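You operate a simulated robot arm through the tools that you are given. There is no shell and no other tool. Be economical: measure what you need, move in short steps, check, and stop when the job is done.

You are at the controls of a simulated robot arm. One attempt, no reset.

## Task
Put the sample bottle marked "SET 2" from the top of the steel workbench on the green tape roll there and the sample bottle labelled "SET 1" on the silver spacer block there.
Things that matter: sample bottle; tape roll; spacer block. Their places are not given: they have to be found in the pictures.

It is judged by the outcome, as a careful person would: the job done as asked, and still so three seconds after it is handed in. It fails if anything else is knocked over, pushed out of place, dropped, spilled or broken.

## Robot
A 7-joint arm with a two-finger parallel gripper, fixed in place. Base frame: the origin is at the foot of the arm, x ahead of it, y to its left, z up; the work surface is at about z = 0.9. Units: m, degrees, N and s.
With the tool pointing down near the work surface it reaches from about 0.24 to 0.68 m from the base axis. Its first joint turns from -66.0 to 66.0 degrees. Payload 2.4 kg.
Tool frame: the origin (TCP) lies between the finger pads and is the grasp point; the fingertips stand 0.03 m ahead of it; z points along the fingers, y is the line along which they close. The gripper opens to 0.094 m. The fingers are 0.028 m wide and 0.01 m thick; the gripper's body (0.05 by 0.096 m) begins 0.055 m behind the TCP.
Orientation is that of the tool frame in the base frame, as [roll, pitch, yaw] about the fixed x, y, z axes, in that order (R = Rz(yaw) Ry(pitch) Rx(roll)). With the fingers straight down and closing along the base's y, the tool's x points along the base's -x, its y along +y and its z along -z.

## Interface
- The arm moves only by the tool arm_command. Its argument "increments" is a list of rows, each a list of 7 numbers: the shift along the tool's x, y, z in units of 500 mm (1.0 is 500 mm), then the turn, a rotation vector about the tool's x, y, z in units of 180 degrees (1.0 is 180 degrees), then the gripper command, from -1 (shut) to 1 (fully open), values between in proportion. In form: [[tx, ty, tz, ax, ay, az, jaw], ...]. A call has 1 to 8 rows; each row is the pose to reach, as a shift and turn from the pose commanded when the call began, along the tool's axes at that moment. A call with a number of a shift or a turn outside -1 to 1 is refused whole. Rows are played at 5 a second. More than 0.05 m and 8.6 degrees between two rows, or a gripper value outside its range, and nothing of the call is played. A pose out of reach is approached as far as the arm can. The call stops where the force on the tool passes 40 N (or 10 N more than at its start, if that is more) or the arm is blocked; 0.2 s more then pass. The fingers move at their own pace (about 0.153 m/s each) and stop on an object; they squeeze with about 26 N. The grip force told is the motor's: it shows also when the fingers shut on nothing. Time passes only in rows, and 0.2 s behind the last, so rows that repeat a pose let the fingers close. It gives the time, the measured TCP pose, the force on the tool (base axes), the opening and the grip force at its end, in the units of the frame above (readings bear some noise).
- Cameras (640 x 400 px; columns grow to the right, rows downward): "scene" is fixed at [0.0487, 0.4814, 1.4533]; the picture's right is [-0.66, -0.75, 0.00], its down [-0.37, 0.32, -0.87] and it looks along [0.66, -0.57, -0.49] (base axes); focal length 371 px, centre (320, 200). "wrist" rides on the gripper at [-0.037, 0, -0.058] in the tool frame; the picture's right is [0.00, -1.00, 0.00], its down [0.97, 0.00, -0.24] and it looks along [0.24, 0.00, 0.97] (tool axes); focal length 218 px, centre (320, 200).
- get_image(camera): a new picture of that camera. It takes no simulated time.
- pixel_to_xyz(camera, pixels): there is no depth. For up to 12 entries [column, row, z] of the newest picture of that camera ("zoom" is the newest enlarged one), the place [x, y] in the base frame at which the ray of that pixel passes the height z, good to about 0.002 m. It takes no simulated time.
- close_up(camera, box): a new picture of the part [left, top, right, bottom] of that camera's present view, enlarged. It takes no simulated time.
- job_done(): hands the job in; it is judged then, once.

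Work in short steps. Measure before you move; look again where a grasp or a placing could have gone wrong, and mend it. You have 60 turns and 22 pictures in all, those below and enlarged ones among them. Open the gripper and draw the arm clear of the work before you hand the job in, unless the task says otherwise; then end with one line.

The tools are called after "Request:" as name(argument=value, ...) on one line, values as JSON. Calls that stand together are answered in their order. arm_command: Moves the arm, as the interface text tells. Its arguments: {"type":"object","properties":{"increments":{"type":"array"}},"required":["increments"]} The other tools are called the same way: get_image (camera) takes a picture; pixel_to_xyz (camera, pixels) gives the place at which the rays of pixels pass given heights; close_up (camera, box) takes an enlarged picture of a part of a camera's view; job_done () hands the job in.

At the start:

```text
time_s: 0.0
tool_pos: [0.461, -0.009, 1.161]
ee_rot: [-179.9, 0.0, 179.9]
contact_force: [-0.3, 0.3, -0.5]
width: 0.0941
gripper_force: 0.2
```

scene: 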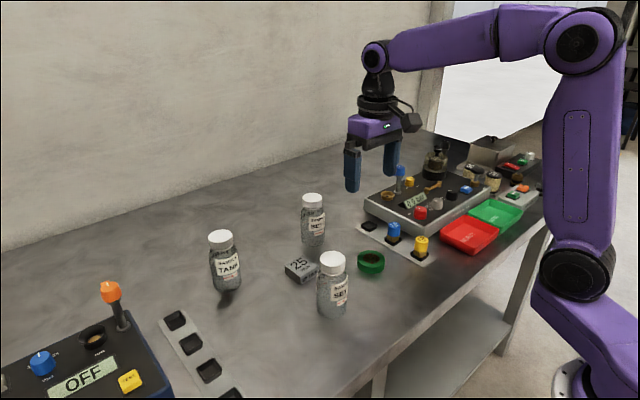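
wrist: 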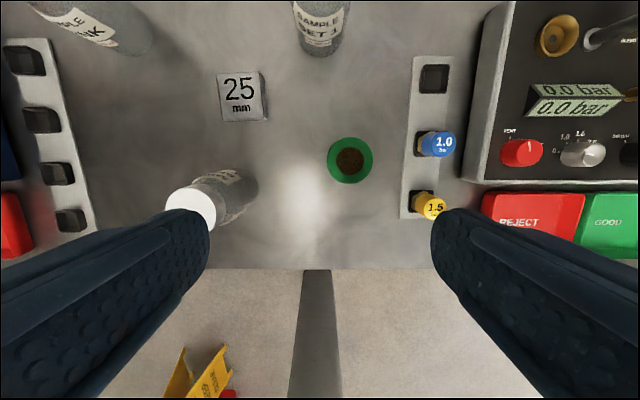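

The wrist view shows bottle "SAMPLE SET 1" at about (320,25), an unread bottle at about (215,200), the block at (242,97) and the green roll at (350,160). I'll enlarge the scene view to read the labels.

Request:
close_up(camera="scene", box=[190, 170, 430, 320])

Request:
pixel_to_xyz(camera="wrist", pixels=[[350, 160, 0.9], [350, 160, 0.915], [220, 75, 0.925], [260, 72, 0.925], [268, 118, 0.925], [224, 121, 0.925], [190, 208, 0.99], [240, 188, 0.9], [320, 50, 0.9], [329, 160, 0.915], [373, 160, 0.915]])

Request:
pixel_to_xyz(camera="scene", pixels=[[332, 312, 0.9], [332, 258, 0.99], [312, 242, 0.9], [312, 198, 0.99], [371, 262, 0.91], [302, 270, 0.91], [227, 286, 0.9]])

```text
2.67 times, centred on (310, 245) of scene
```

zoom: 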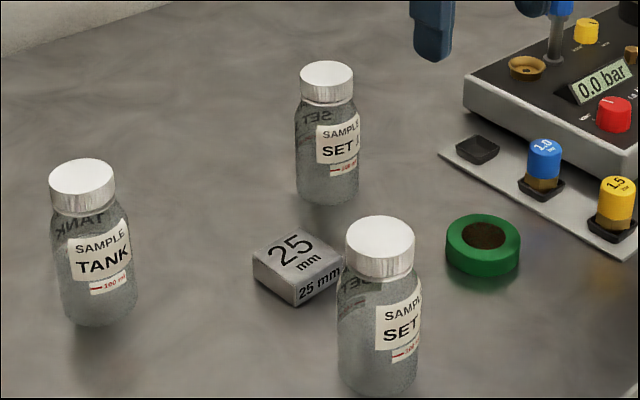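

```text
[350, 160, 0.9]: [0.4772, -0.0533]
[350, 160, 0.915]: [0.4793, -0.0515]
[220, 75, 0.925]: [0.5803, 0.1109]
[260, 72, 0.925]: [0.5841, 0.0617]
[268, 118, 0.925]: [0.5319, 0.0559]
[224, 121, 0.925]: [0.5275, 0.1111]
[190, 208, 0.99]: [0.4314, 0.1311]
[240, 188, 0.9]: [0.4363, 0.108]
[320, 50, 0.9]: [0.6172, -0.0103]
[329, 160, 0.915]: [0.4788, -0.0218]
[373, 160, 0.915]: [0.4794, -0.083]
```

```text
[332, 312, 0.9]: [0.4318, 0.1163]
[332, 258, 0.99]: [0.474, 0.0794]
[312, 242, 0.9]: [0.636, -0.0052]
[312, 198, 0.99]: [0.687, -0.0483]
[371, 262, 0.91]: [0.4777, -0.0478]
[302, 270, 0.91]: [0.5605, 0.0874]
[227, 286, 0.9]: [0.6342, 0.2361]
```

The third bottle reads TANK, far left. The near bottle starts "SET" with its digit hidden, at about (0.44, 0.11). I'll move above it at the present height to find it exactly and read it.

Request:
arm_command(increments=[[0.0, 0.08, 0, 0, 0, 0, 1], [0.02, 0.16, 0, 0, 0, 0, 1], [0.042, 0.238, 0, 0, 0, 0, 1], [0.042, 0.238, 0, 0, 0, 0, 1]])

Request:
get_image(camera="wrist")

```text
time_s: 1.0
tool_pos: [0.4397, 0.1099, 1.1611]
ee_rot: [-180.0, 0.0, 179.8]
contact_force: [0.2, -0.4, -0.3]
width: 0.094
gripper_force: 0.1
```

```text
18 pictures are left
```

wrist: 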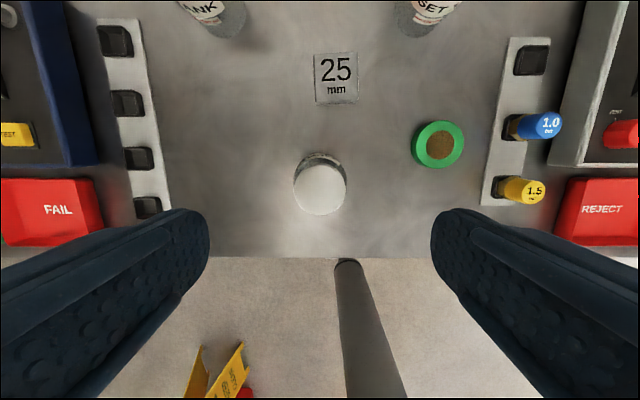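

The cap sits at about (320,190), centred between the fingers. I'll measure the cap, the roll (438,145) and the block (336,78).

Request:
pixel_to_xyz(camera="wrist", pixels=[[320, 190, 1.01], [320, 190, 1.02], [293, 188, 1.02], [347, 188, 1.02], [412, 145, 0.92], [465, 145, 0.92], [438, 121, 0.92], [439, 168, 0.92], [314, 54, 0.925], [357, 52, 0.925], [359, 101, 0.925], [315, 105, 0.925]])

Request:
close_up(camera="scene", box=[280, 230, 400, 330])

```text
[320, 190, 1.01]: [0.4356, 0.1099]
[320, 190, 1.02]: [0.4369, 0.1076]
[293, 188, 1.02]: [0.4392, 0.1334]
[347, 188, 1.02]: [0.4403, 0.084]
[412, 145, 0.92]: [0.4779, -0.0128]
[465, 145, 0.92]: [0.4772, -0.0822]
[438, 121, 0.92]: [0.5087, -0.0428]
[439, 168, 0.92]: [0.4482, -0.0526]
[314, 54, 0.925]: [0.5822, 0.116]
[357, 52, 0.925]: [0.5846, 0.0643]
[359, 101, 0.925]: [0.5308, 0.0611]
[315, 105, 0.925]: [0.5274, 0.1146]
```

```text
4.00 times, centred on (340, 280) of scene
```

zoom: 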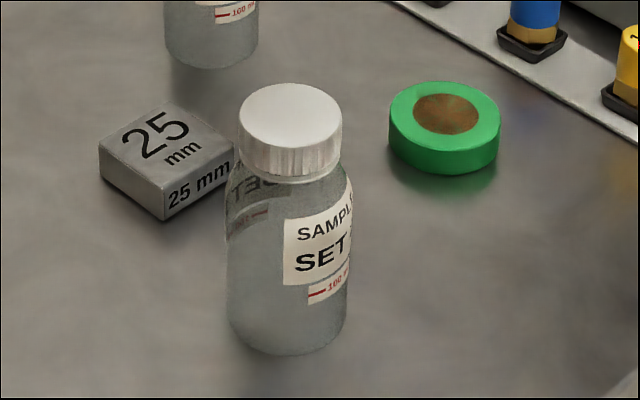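

The near bottle shows "SET 2" (the digit's edge is visible) and the two views put its cap top at z ≈ 1.026, centre (0.4375, 0.109). I'll descend to TCP z 0.985 so the palm clears the cap, then close.

Request:
arm_command(increments=[[0.004, -0.001, 0.09, 0, 0, 0, 1], [0.004, -0.001, 0.18, 0, 0, 0, 1], [0.004, -0.001, 0.27, 0, 0, 0, 1], [0.004, -0.001, 0.352, 0, 0, 0, 1], [0.004, -0.001, 0.352, 0, 0, 0, 1], [0.004, -0.001, 0.352, 0, 0, 0, -1], [0.004, -0.001, 0.352, 0, 0, 0, -1], [0.004, -0.001, 0.352, 0, 0, 0, -1]])

Request:
get_image(camera="scene")

```text
time_s: 2.8
tool_pos: [0.4372, 0.1104, 0.9852]
ee_rot: [180.0, -0.1, -180.0]
contact_force: [0.9, -0.7, -0.3]
width: 0.0585
gripper_force: 26.6
```

```text
16 pictures are left
```

scene: 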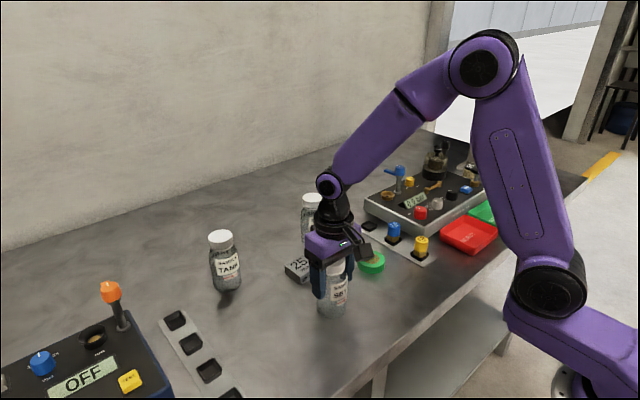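

Gripped at 58.5 mm, as expected for the bottle's body. I'll lift 0.09 m straight and then examine the roll enlarged.

Request:
arm_command(increments=[[0, 0, -0.06, 0, 0, 0, -1], [0, 0, -0.12, 0, 0, 0, -1], [0, 0, -0.18, 0, 0, 0, -1], [0, 0, -0.18, 0, 0, 0, -1]])

Request:
close_up(camera="scene", box=[330, 235, 410, 285])

Request:
get_image(camera="wrist")

```text
time_s: 3.8
tool_pos: [0.4367, 0.1097, 1.0758]
ee_rot: [179.9, 0.0, 180.0]
contact_force: [-0.3, 0.3, -1.3]
width: 0.0588
gripper_force: 25.9
```

```text
8.00 times, centred on (370, 260) of scene
```

zoom: 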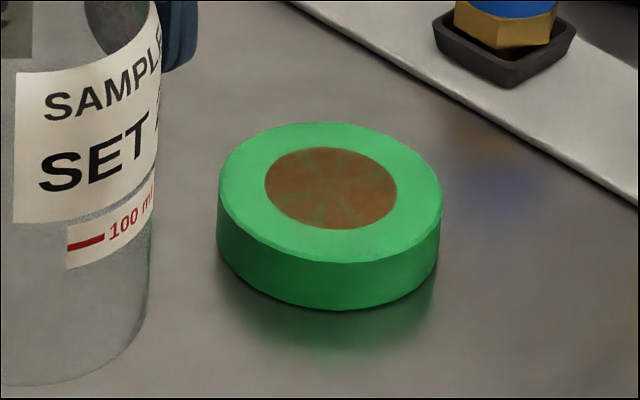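

```text
14 pictures are left
```

wrist: 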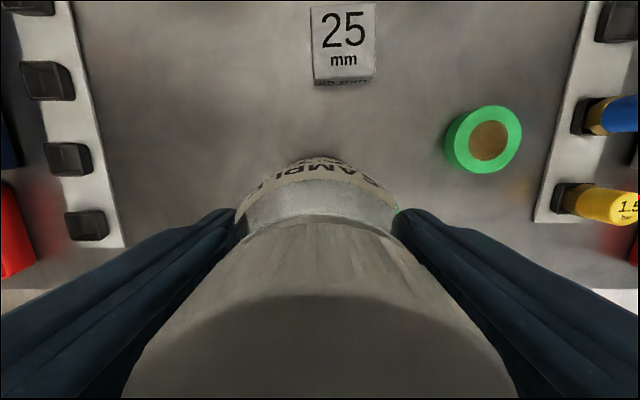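

The roll's top ellipse in the zoom is centred at about (331,190) and its base at about (329,242). I'll locate it from both views.

Request:
pixel_to_xyz(camera="zoom", pixels=[[331, 190, 0.915], [331, 190, 0.918], [331, 190, 0.922], [329, 242, 0.9], [219, 188, 0.918], [443, 193, 0.918]])

Request:
pixel_to_xyz(camera="wrist", pixels=[[488, 138, 0.918], [488, 138, 0.9], [488, 139, 0.922], [452, 139, 0.918], [522, 136, 0.918], [490, 105, 0.918], [485, 173, 0.918], [310, 7, 0.925], [375, 4, 0.925], [375, 78, 0.925], [313, 81, 0.925], [342, 43, 0.925]])

```text
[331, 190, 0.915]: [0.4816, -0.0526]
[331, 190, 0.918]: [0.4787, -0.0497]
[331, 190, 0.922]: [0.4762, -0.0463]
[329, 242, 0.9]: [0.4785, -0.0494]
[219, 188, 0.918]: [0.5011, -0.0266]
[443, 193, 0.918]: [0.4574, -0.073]
```

```text
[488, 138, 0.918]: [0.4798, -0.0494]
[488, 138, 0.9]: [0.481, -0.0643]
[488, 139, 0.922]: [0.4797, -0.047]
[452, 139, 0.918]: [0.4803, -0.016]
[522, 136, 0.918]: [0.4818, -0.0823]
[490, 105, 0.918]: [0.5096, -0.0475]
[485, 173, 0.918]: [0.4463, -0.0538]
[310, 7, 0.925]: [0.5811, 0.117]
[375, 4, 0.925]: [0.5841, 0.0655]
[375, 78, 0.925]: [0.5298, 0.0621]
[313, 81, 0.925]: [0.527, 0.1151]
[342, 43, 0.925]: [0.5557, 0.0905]
```

Both views agree on the roll: centre (0.479, -0.0495), top z ≈ 0.918. I'll carry the bottle above it at the present height.

Request:
arm_command(increments=[[-0.02, -0.08, 0, 0, 0, 0, -1], [-0.04, -0.16, 0, 0, 0, 0, -1], [-0.06, -0.24, 0, 0, 0, 0, -1], [-0.084, -0.3184, 0, 0, 0, 0, -1], [-0.084, -0.3184, 0.05, 0, 0, 0, -1], [-0.084, -0.3184, 0.1, 0, 0, 0, -1], [-0.084, -0.3184, 0.1, 0, 0, 0, -1]])

Request:
close_up(camera="scene", box=[320, 200, 420, 280])

```text
time_s: 5.4
tool_pos: [0.4812, -0.0496, 1.0255]
ee_rot: [-180.0, 0.0, -180.0]
contact_force: [0.4, -0.1, 0.1]
width: 0.0587
gripper_force: 25.6
```

```text
5.00 times, centred on (370, 240) of scene
```

zoom: 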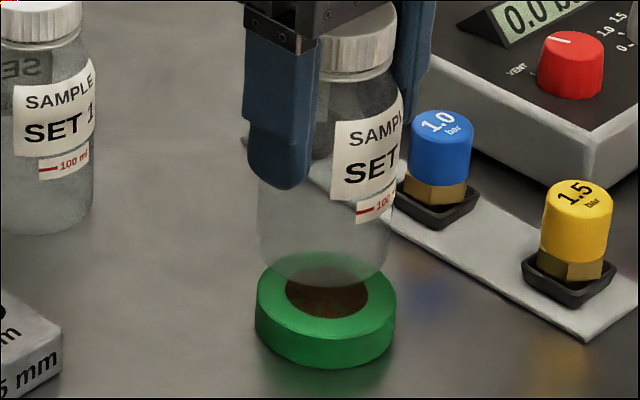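

The bottle hangs over the roll, about 2 mm too far in +x (zoom centre 322 against 326). I'll correct that, lower in fine steps, and read the force.

Request:
arm_command(increments=[[0.003, 0, 0.015, 0, 0, 0, -1], [0.003, 0, 0.03, 0, 0, 0, -1], [0.003, 0, 0.036, 0, 0, 0, -1], [0.003, 0, 0.04, 0, 0, 0, -1], [0.003, 0, 0.04, 0, 0, 0, -1]])

```text
time_s: 6.6
tool_pos: [0.4797, -0.05, 1.0062]
ee_rot: [-180.0, 0.0, 180.0]
contact_force: [-0.3, 0.2, -0.8]
width: 0.0586
gripper_force: 26.1
```

No contact yet (z 1.006). Continuing in 1 mm steps.

Request:
arm_command(increments=[[0, 0, 0.002, 0, 0, 0, -1], [0, 0, 0.004, 0, 0, 0, -1], [0, 0, 0.004, 0, 0, 0, -1]])

Request:
close_up(camera="scene", box=[330, 225, 410, 275])

```text
time_s: 7.4
tool_pos: [0.4787, -0.0507, 1.0041]
ee_rot: [-180.0, 0.1, -180.0]
contact_force: [-0.4, -0.1, 9.4]
width: 0.0591
gripper_force: 25.9
```

```text
8.00 times, centred on (370, 250) of scene
```

zoom: 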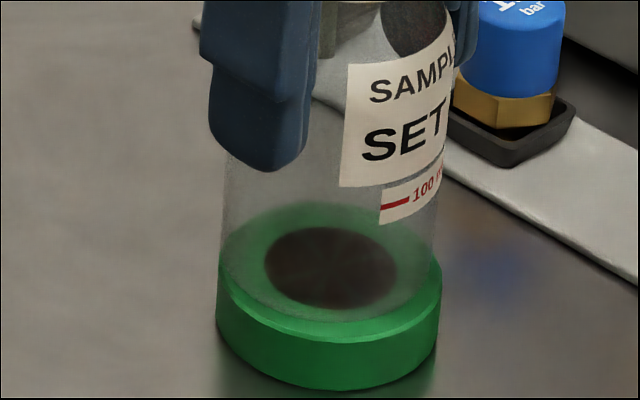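

Contact at 9.4 N and the bottle stands well centred on the roll. I'll open partly (to about 80 mm) and withdraw upward.

Request:
arm_command(increments=[[0, 0, 0, 0, 0, 0, 0.7], [0, 0, 0, 0, 0, 0, 0.7], [0, 0, -0.06, 0, 0, 0, 0.7], [0, 0, -0.14, 0, 0, 0, 0.7], [0, 0, -0.23, 0, 0, 0, 0.7], [0, 0, -0.31, 0, 0, 0, 0.7], [0, 0, -0.31, 0, 0, 0, 1]])

Request:
get_image(camera="scene")

```text
time_s: 9.0
tool_pos: [0.4787, -0.051, 1.1568]
ee_rot: [-180.0, 0.0, -180.0]
contact_force: [0.3, -0.7, -0.1]
width: 0.0942
gripper_force: 0.0
```

```text
11 pictures are left
```

scene: 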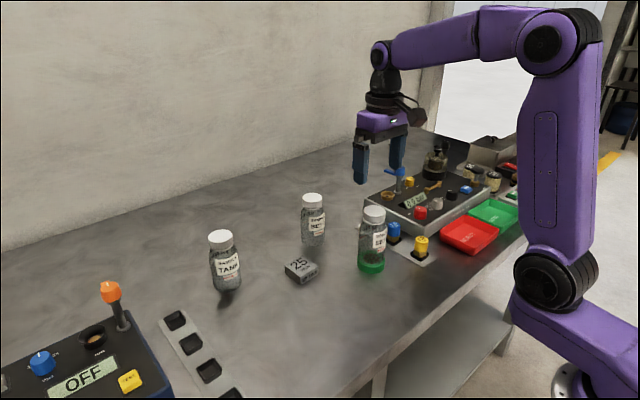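

SET 2 stands on the roll. SET 1's cap at scene (312,198) with z 1.026 gives about (0.637, -0.007). I'll move to x 0.60 above it and look with the wrist.

Request:
arm_command(increments=[[-0.08, 0.03, 0, 0, 0, 0, 1], [-0.16, 0.06, 0, 0, 0, 0, 1], [-0.242, 0.088, 0, 0, 0, 0, 1], [-0.242, 0.088, 0, 0, 0, 0, 1]])

Request:
get_image(camera="wrist")

```text
time_s: 10.0
tool_pos: [0.5982, -0.0043, 1.1584]
ee_rot: [-180.0, 0.1, -180.0]
contact_force: [-0.2, -0.2, -0.2]
width: 0.0937
gripper_force: 0.1
```

```text
10 pictures are left
```

wrist: 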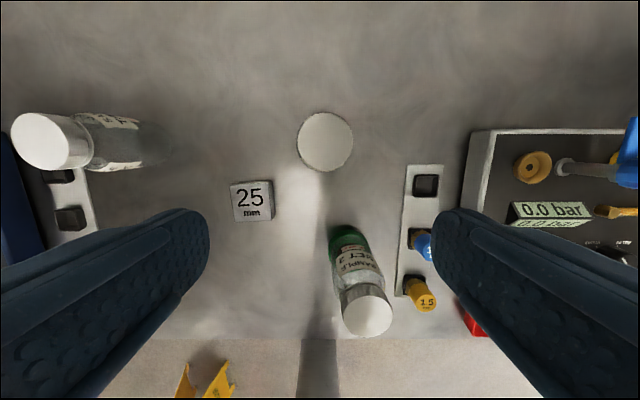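

SET 2's label is readable here and is right. SET 1's cap is at (326,142); measuring it and the block.

Request:
pixel_to_xyz(camera="wrist", pixels=[[325.5, 142, 1.026], [297, 142, 1.026], [354, 142, 1.026], [325, 112, 1.026], [326, 172, 1.026], [230, 184, 0.925], [271, 180, 0.925], [274, 219, 0.925], [234, 223, 0.925]])

```text
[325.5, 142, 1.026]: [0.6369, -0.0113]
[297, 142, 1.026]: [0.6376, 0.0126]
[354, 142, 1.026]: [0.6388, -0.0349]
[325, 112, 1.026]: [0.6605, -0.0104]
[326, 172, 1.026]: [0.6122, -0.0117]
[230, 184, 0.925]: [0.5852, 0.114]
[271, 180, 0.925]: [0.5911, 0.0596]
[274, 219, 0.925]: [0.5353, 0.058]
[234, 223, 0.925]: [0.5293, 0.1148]
```

SET 1's cap centre is (0.637, -0.011). I'll align, descend to z 0.985 and grip.

Request:
arm_command(increments=[[-0.0776, -0.0134, 0.0, 0, 0, 0, 1], [-0.0776, -0.0134, 0.09, 0, 0, 0, 1], [-0.0776, -0.0134, 0.18, 0, 0, 0, 1], [-0.0776, -0.0134, 0.27, 0, 0, 0, 1], [-0.0776, -0.0134, 0.347, 0, 0, 0, 1], [-0.0776, -0.0134, 0.347, 0, 0, 0, 1], [-0.0776, -0.0134, 0.347, 0, 0, 0, -1], [-0.0776, -0.0134, 0.347, 0, 0, 0, -1]])

Request:
arm_command(increments=[[0, 0, 0, 0, 0, 0, -1], [0, 0, 0, 0, 0, 0, -1]])

```text
time_s: 11.8
tool_pos: [0.6389, -0.0133, 0.9823]
ee_rot: [180.0, 0.0, 180.0]
contact_force: [0.7, 0.4, 0.2]
width: 0.0586
gripper_force: 26.5
```

```text
time_s: 12.4
tool_pos: [0.6397, -0.0137, 0.9837]
ee_rot: [179.9, -0.1, -179.9]
contact_force: [0.3, -0.2, -0.8]
width: 0.0589
gripper_force: 26.8
```

Held at 58.8 mm. The block's centre averages (0.557, 0.088) over four views. I'll lift 0.09 m, carry it over the block (aiming TCP x 0.559 since the bottle sits about 2 mm behind the TCP), and lower to just above.

Request:
arm_command(increments=[[0, 0, -0.06, 0, 0, 0, -1], [0, 0, -0.12, 0, 0, 0, -1], [0, 0, -0.18, 0, 0, 0, -1], [0.054, 0.068, -0.18, 0, 0, 0, -1], [0.108, 0.136, -0.18, 0, 0, 0, -1], [0.161, 0.203, -0.18, 0, 0, 0, -1], [0.161, 0.203, -0.09, 0, 0, 0, -1], [0.161, 0.203, -0.09, 0, 0, 0, -1]])

Request:
close_up(camera="scene", box=[260, 210, 350, 290])

```text
time_s: 14.2
tool_pos: [0.5589, 0.0897, 1.0287]
ee_rot: [179.9, 0.0, -180.0]
contact_force: [-0.7, -0.1, 0.1]
width: 0.0587
gripper_force: 26.2
```

```text
5.00 times, centred on (305, 250) of scene
```

zoom: 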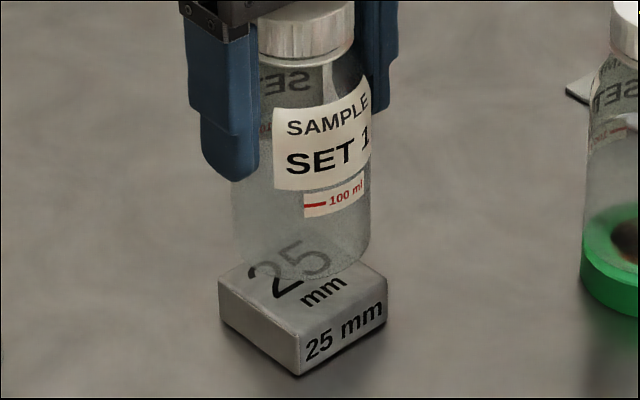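

The bottle is above the block and its axis (zoom x≈301) matches the block's centre (≈303). I'll check the top face centre once against the scene view.

Request:
pixel_to_xyz(camera="zoom", pixels=[[218, 285, 0.925], [300, 333, 0.925], [387, 283, 0.925], [303, 286, 0.925], [300, 376, 0.9], [300, 333, 0.92]])

```text
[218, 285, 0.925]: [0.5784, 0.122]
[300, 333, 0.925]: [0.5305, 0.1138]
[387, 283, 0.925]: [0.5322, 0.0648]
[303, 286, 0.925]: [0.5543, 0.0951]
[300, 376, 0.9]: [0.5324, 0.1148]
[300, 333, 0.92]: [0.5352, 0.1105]
```

Centre averages (0.556, 0.0905); the bottle is at about (0.557, 0.090). Lowering in fine steps.

Request:
arm_command(increments=[[0, 0, 0.015, 0, 0, 0, -1], [0, 0, 0.028, 0, 0, 0, -1], [0, 0, 0.034, 0, 0, 0, -1], [0, 0, 0.034, 0, 0, 0, -1]])

Request:
arm_command(increments=[[0, 0, 0.002, 0, 0, 0, -1], [0, 0, 0.002, 0, 0, 0, -1]])

```text
time_s: 15.2
tool_pos: [0.5582, 0.0887, 1.0119]
ee_rot: [180.0, 0.0, 180.0]
contact_force: [0.6, -0.3, -0.7]
width: 0.0588
gripper_force: 26.0
```

```text
time_s: 15.8
tool_pos: [0.5585, 0.0898, 1.0119]
ee_rot: [-180.0, -0.1, -180.0]
contact_force: [0.1, 0.0, -0.7]
width: 0.0586
gripper_force: 25.9
```

No contact yet; going on in 1 mm steps.

Request:
arm_command(increments=[[0, 0, 0.002, 0, 0, 0, -1], [0, 0, 0.002, 0, 0, 0, -1]])

Request:
arm_command(increments=[[0, 0, 0.002, 0, 0, 0, -1], [0, 0, 0.002, 0, 0, 0, -1]])

Request:
close_up(camera="scene", box=[260, 210, 350, 290])

```text
time_s: 16.4
tool_pos: [0.5585, 0.0883, 1.0101]
ee_rot: [-180.0, -0.1, -179.9]
contact_force: [-0.2, -0.3, -0.9]
width: 0.0587
gripper_force: 25.9
```

```text
time_s: 17.0
tool_pos: [0.5579, 0.0883, 1.0089]
ee_rot: [-180.0, 0.0, 180.0]
contact_force: [0.2, 0.1, -0.3]
width: 0.0585
gripper_force: 25.8
```

```text
5.00 times, centred on (305, 250) of scene
```

zoom: 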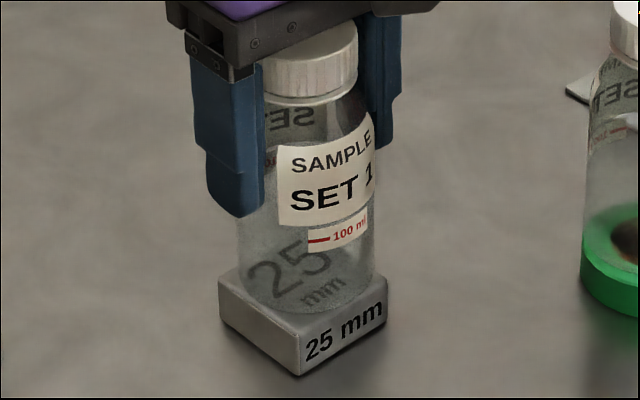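

Very near contact and centred. One or two more millimetres.

Request:
arm_command(increments=[[0, 0, 0.002, 0, 0, 0, -1], [0, 0, 0.002, 0, 0, 0, -1]])

Request:
arm_command(increments=[[0, 0, 0.001, 0, 0, 0, -1], [0, 0, 0.001, 0, 0, 0, -1]])

```text
time_s: 17.6
tool_pos: [0.5574, 0.0878, 1.0087]
ee_rot: [-180.0, 0.0, -180.0]
contact_force: [1.3, -0.4, -0.2]
width: 0.0589
gripper_force: 26.2
```

```text
time_s: 18.2
tool_pos: [0.5562, 0.089, 1.0085]
ee_rot: [-179.9, 0.0, -180.0]
contact_force: [0.4, 0.0, 1.4]
width: 0.0588
gripper_force: 25.9
```

Contact is just starting (1.4 N). Half a millimetre more to seat it.

Request:
arm_command(increments=[[0, 0, 0.001, 0, 0, 0, -1], [0, 0, 0.001, 0, 0, 0, -1]])

```text
time_s: 18.8
tool_pos: [0.5576, 0.0893, 1.0083]
ee_rot: [179.9, 0.0, -180.0]
contact_force: [-2.4, -0.1, 6.0]
width: 0.0587
gripper_force: 26.3
```

Seated at 6 N. Opening and withdrawing straight up.

Request:
arm_command(increments=[[0, 0, 0, 0, 0, 0, 0.8], [0, 0, 0, 0, 0, 0, 0.8], [0, 0, -0.06, 0, 0, 0, 0.8], [0, 0, -0.14, 0, 0, 0, 0.8], [0, 0, -0.23, 0, 0, 0, 0.8], [0, 0, -0.31, 0, 0, 0, 0.8], [0, 0, -0.38, 0, 0, 0, 1], [0, 0, -0.38, 0, 0, 0, 1]])

Request:
get_image(camera="scene")

Request:
close_up(camera="scene", box=[260, 190, 420, 290])

```text
time_s: 20.6
tool_pos: [0.558, 0.0888, 1.1976]
ee_rot: [180.0, -0.1, 180.0]
contact_force: [-0.3, -1.3, -0.4]
width: 0.094
gripper_force: 0.2
```

```text
7 pictures are left
```

scene: 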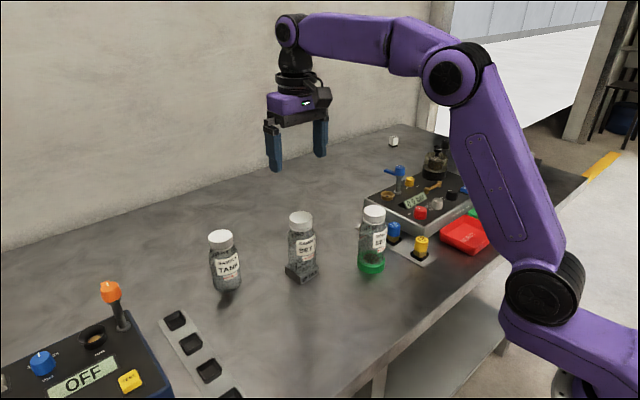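

```text
4.00 times, centred on (340, 240) of scene
```

zoom: 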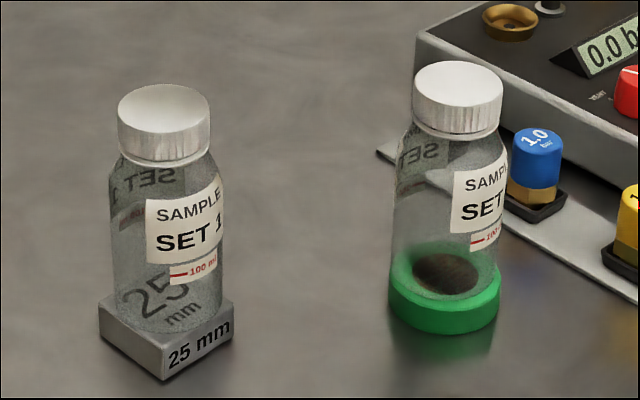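

Both bottles stand upright and centred, SET 1 on the block and SET 2 on the roll. The gripper is open and clear, so I'm handing in.

Request:
job_done()

```text
The job is handed in.
```

SET 2 is standing on the green tape roll and SET 1 on the silver spacer block; nothing else was disturbed, and the arm is clear with its gripper open.
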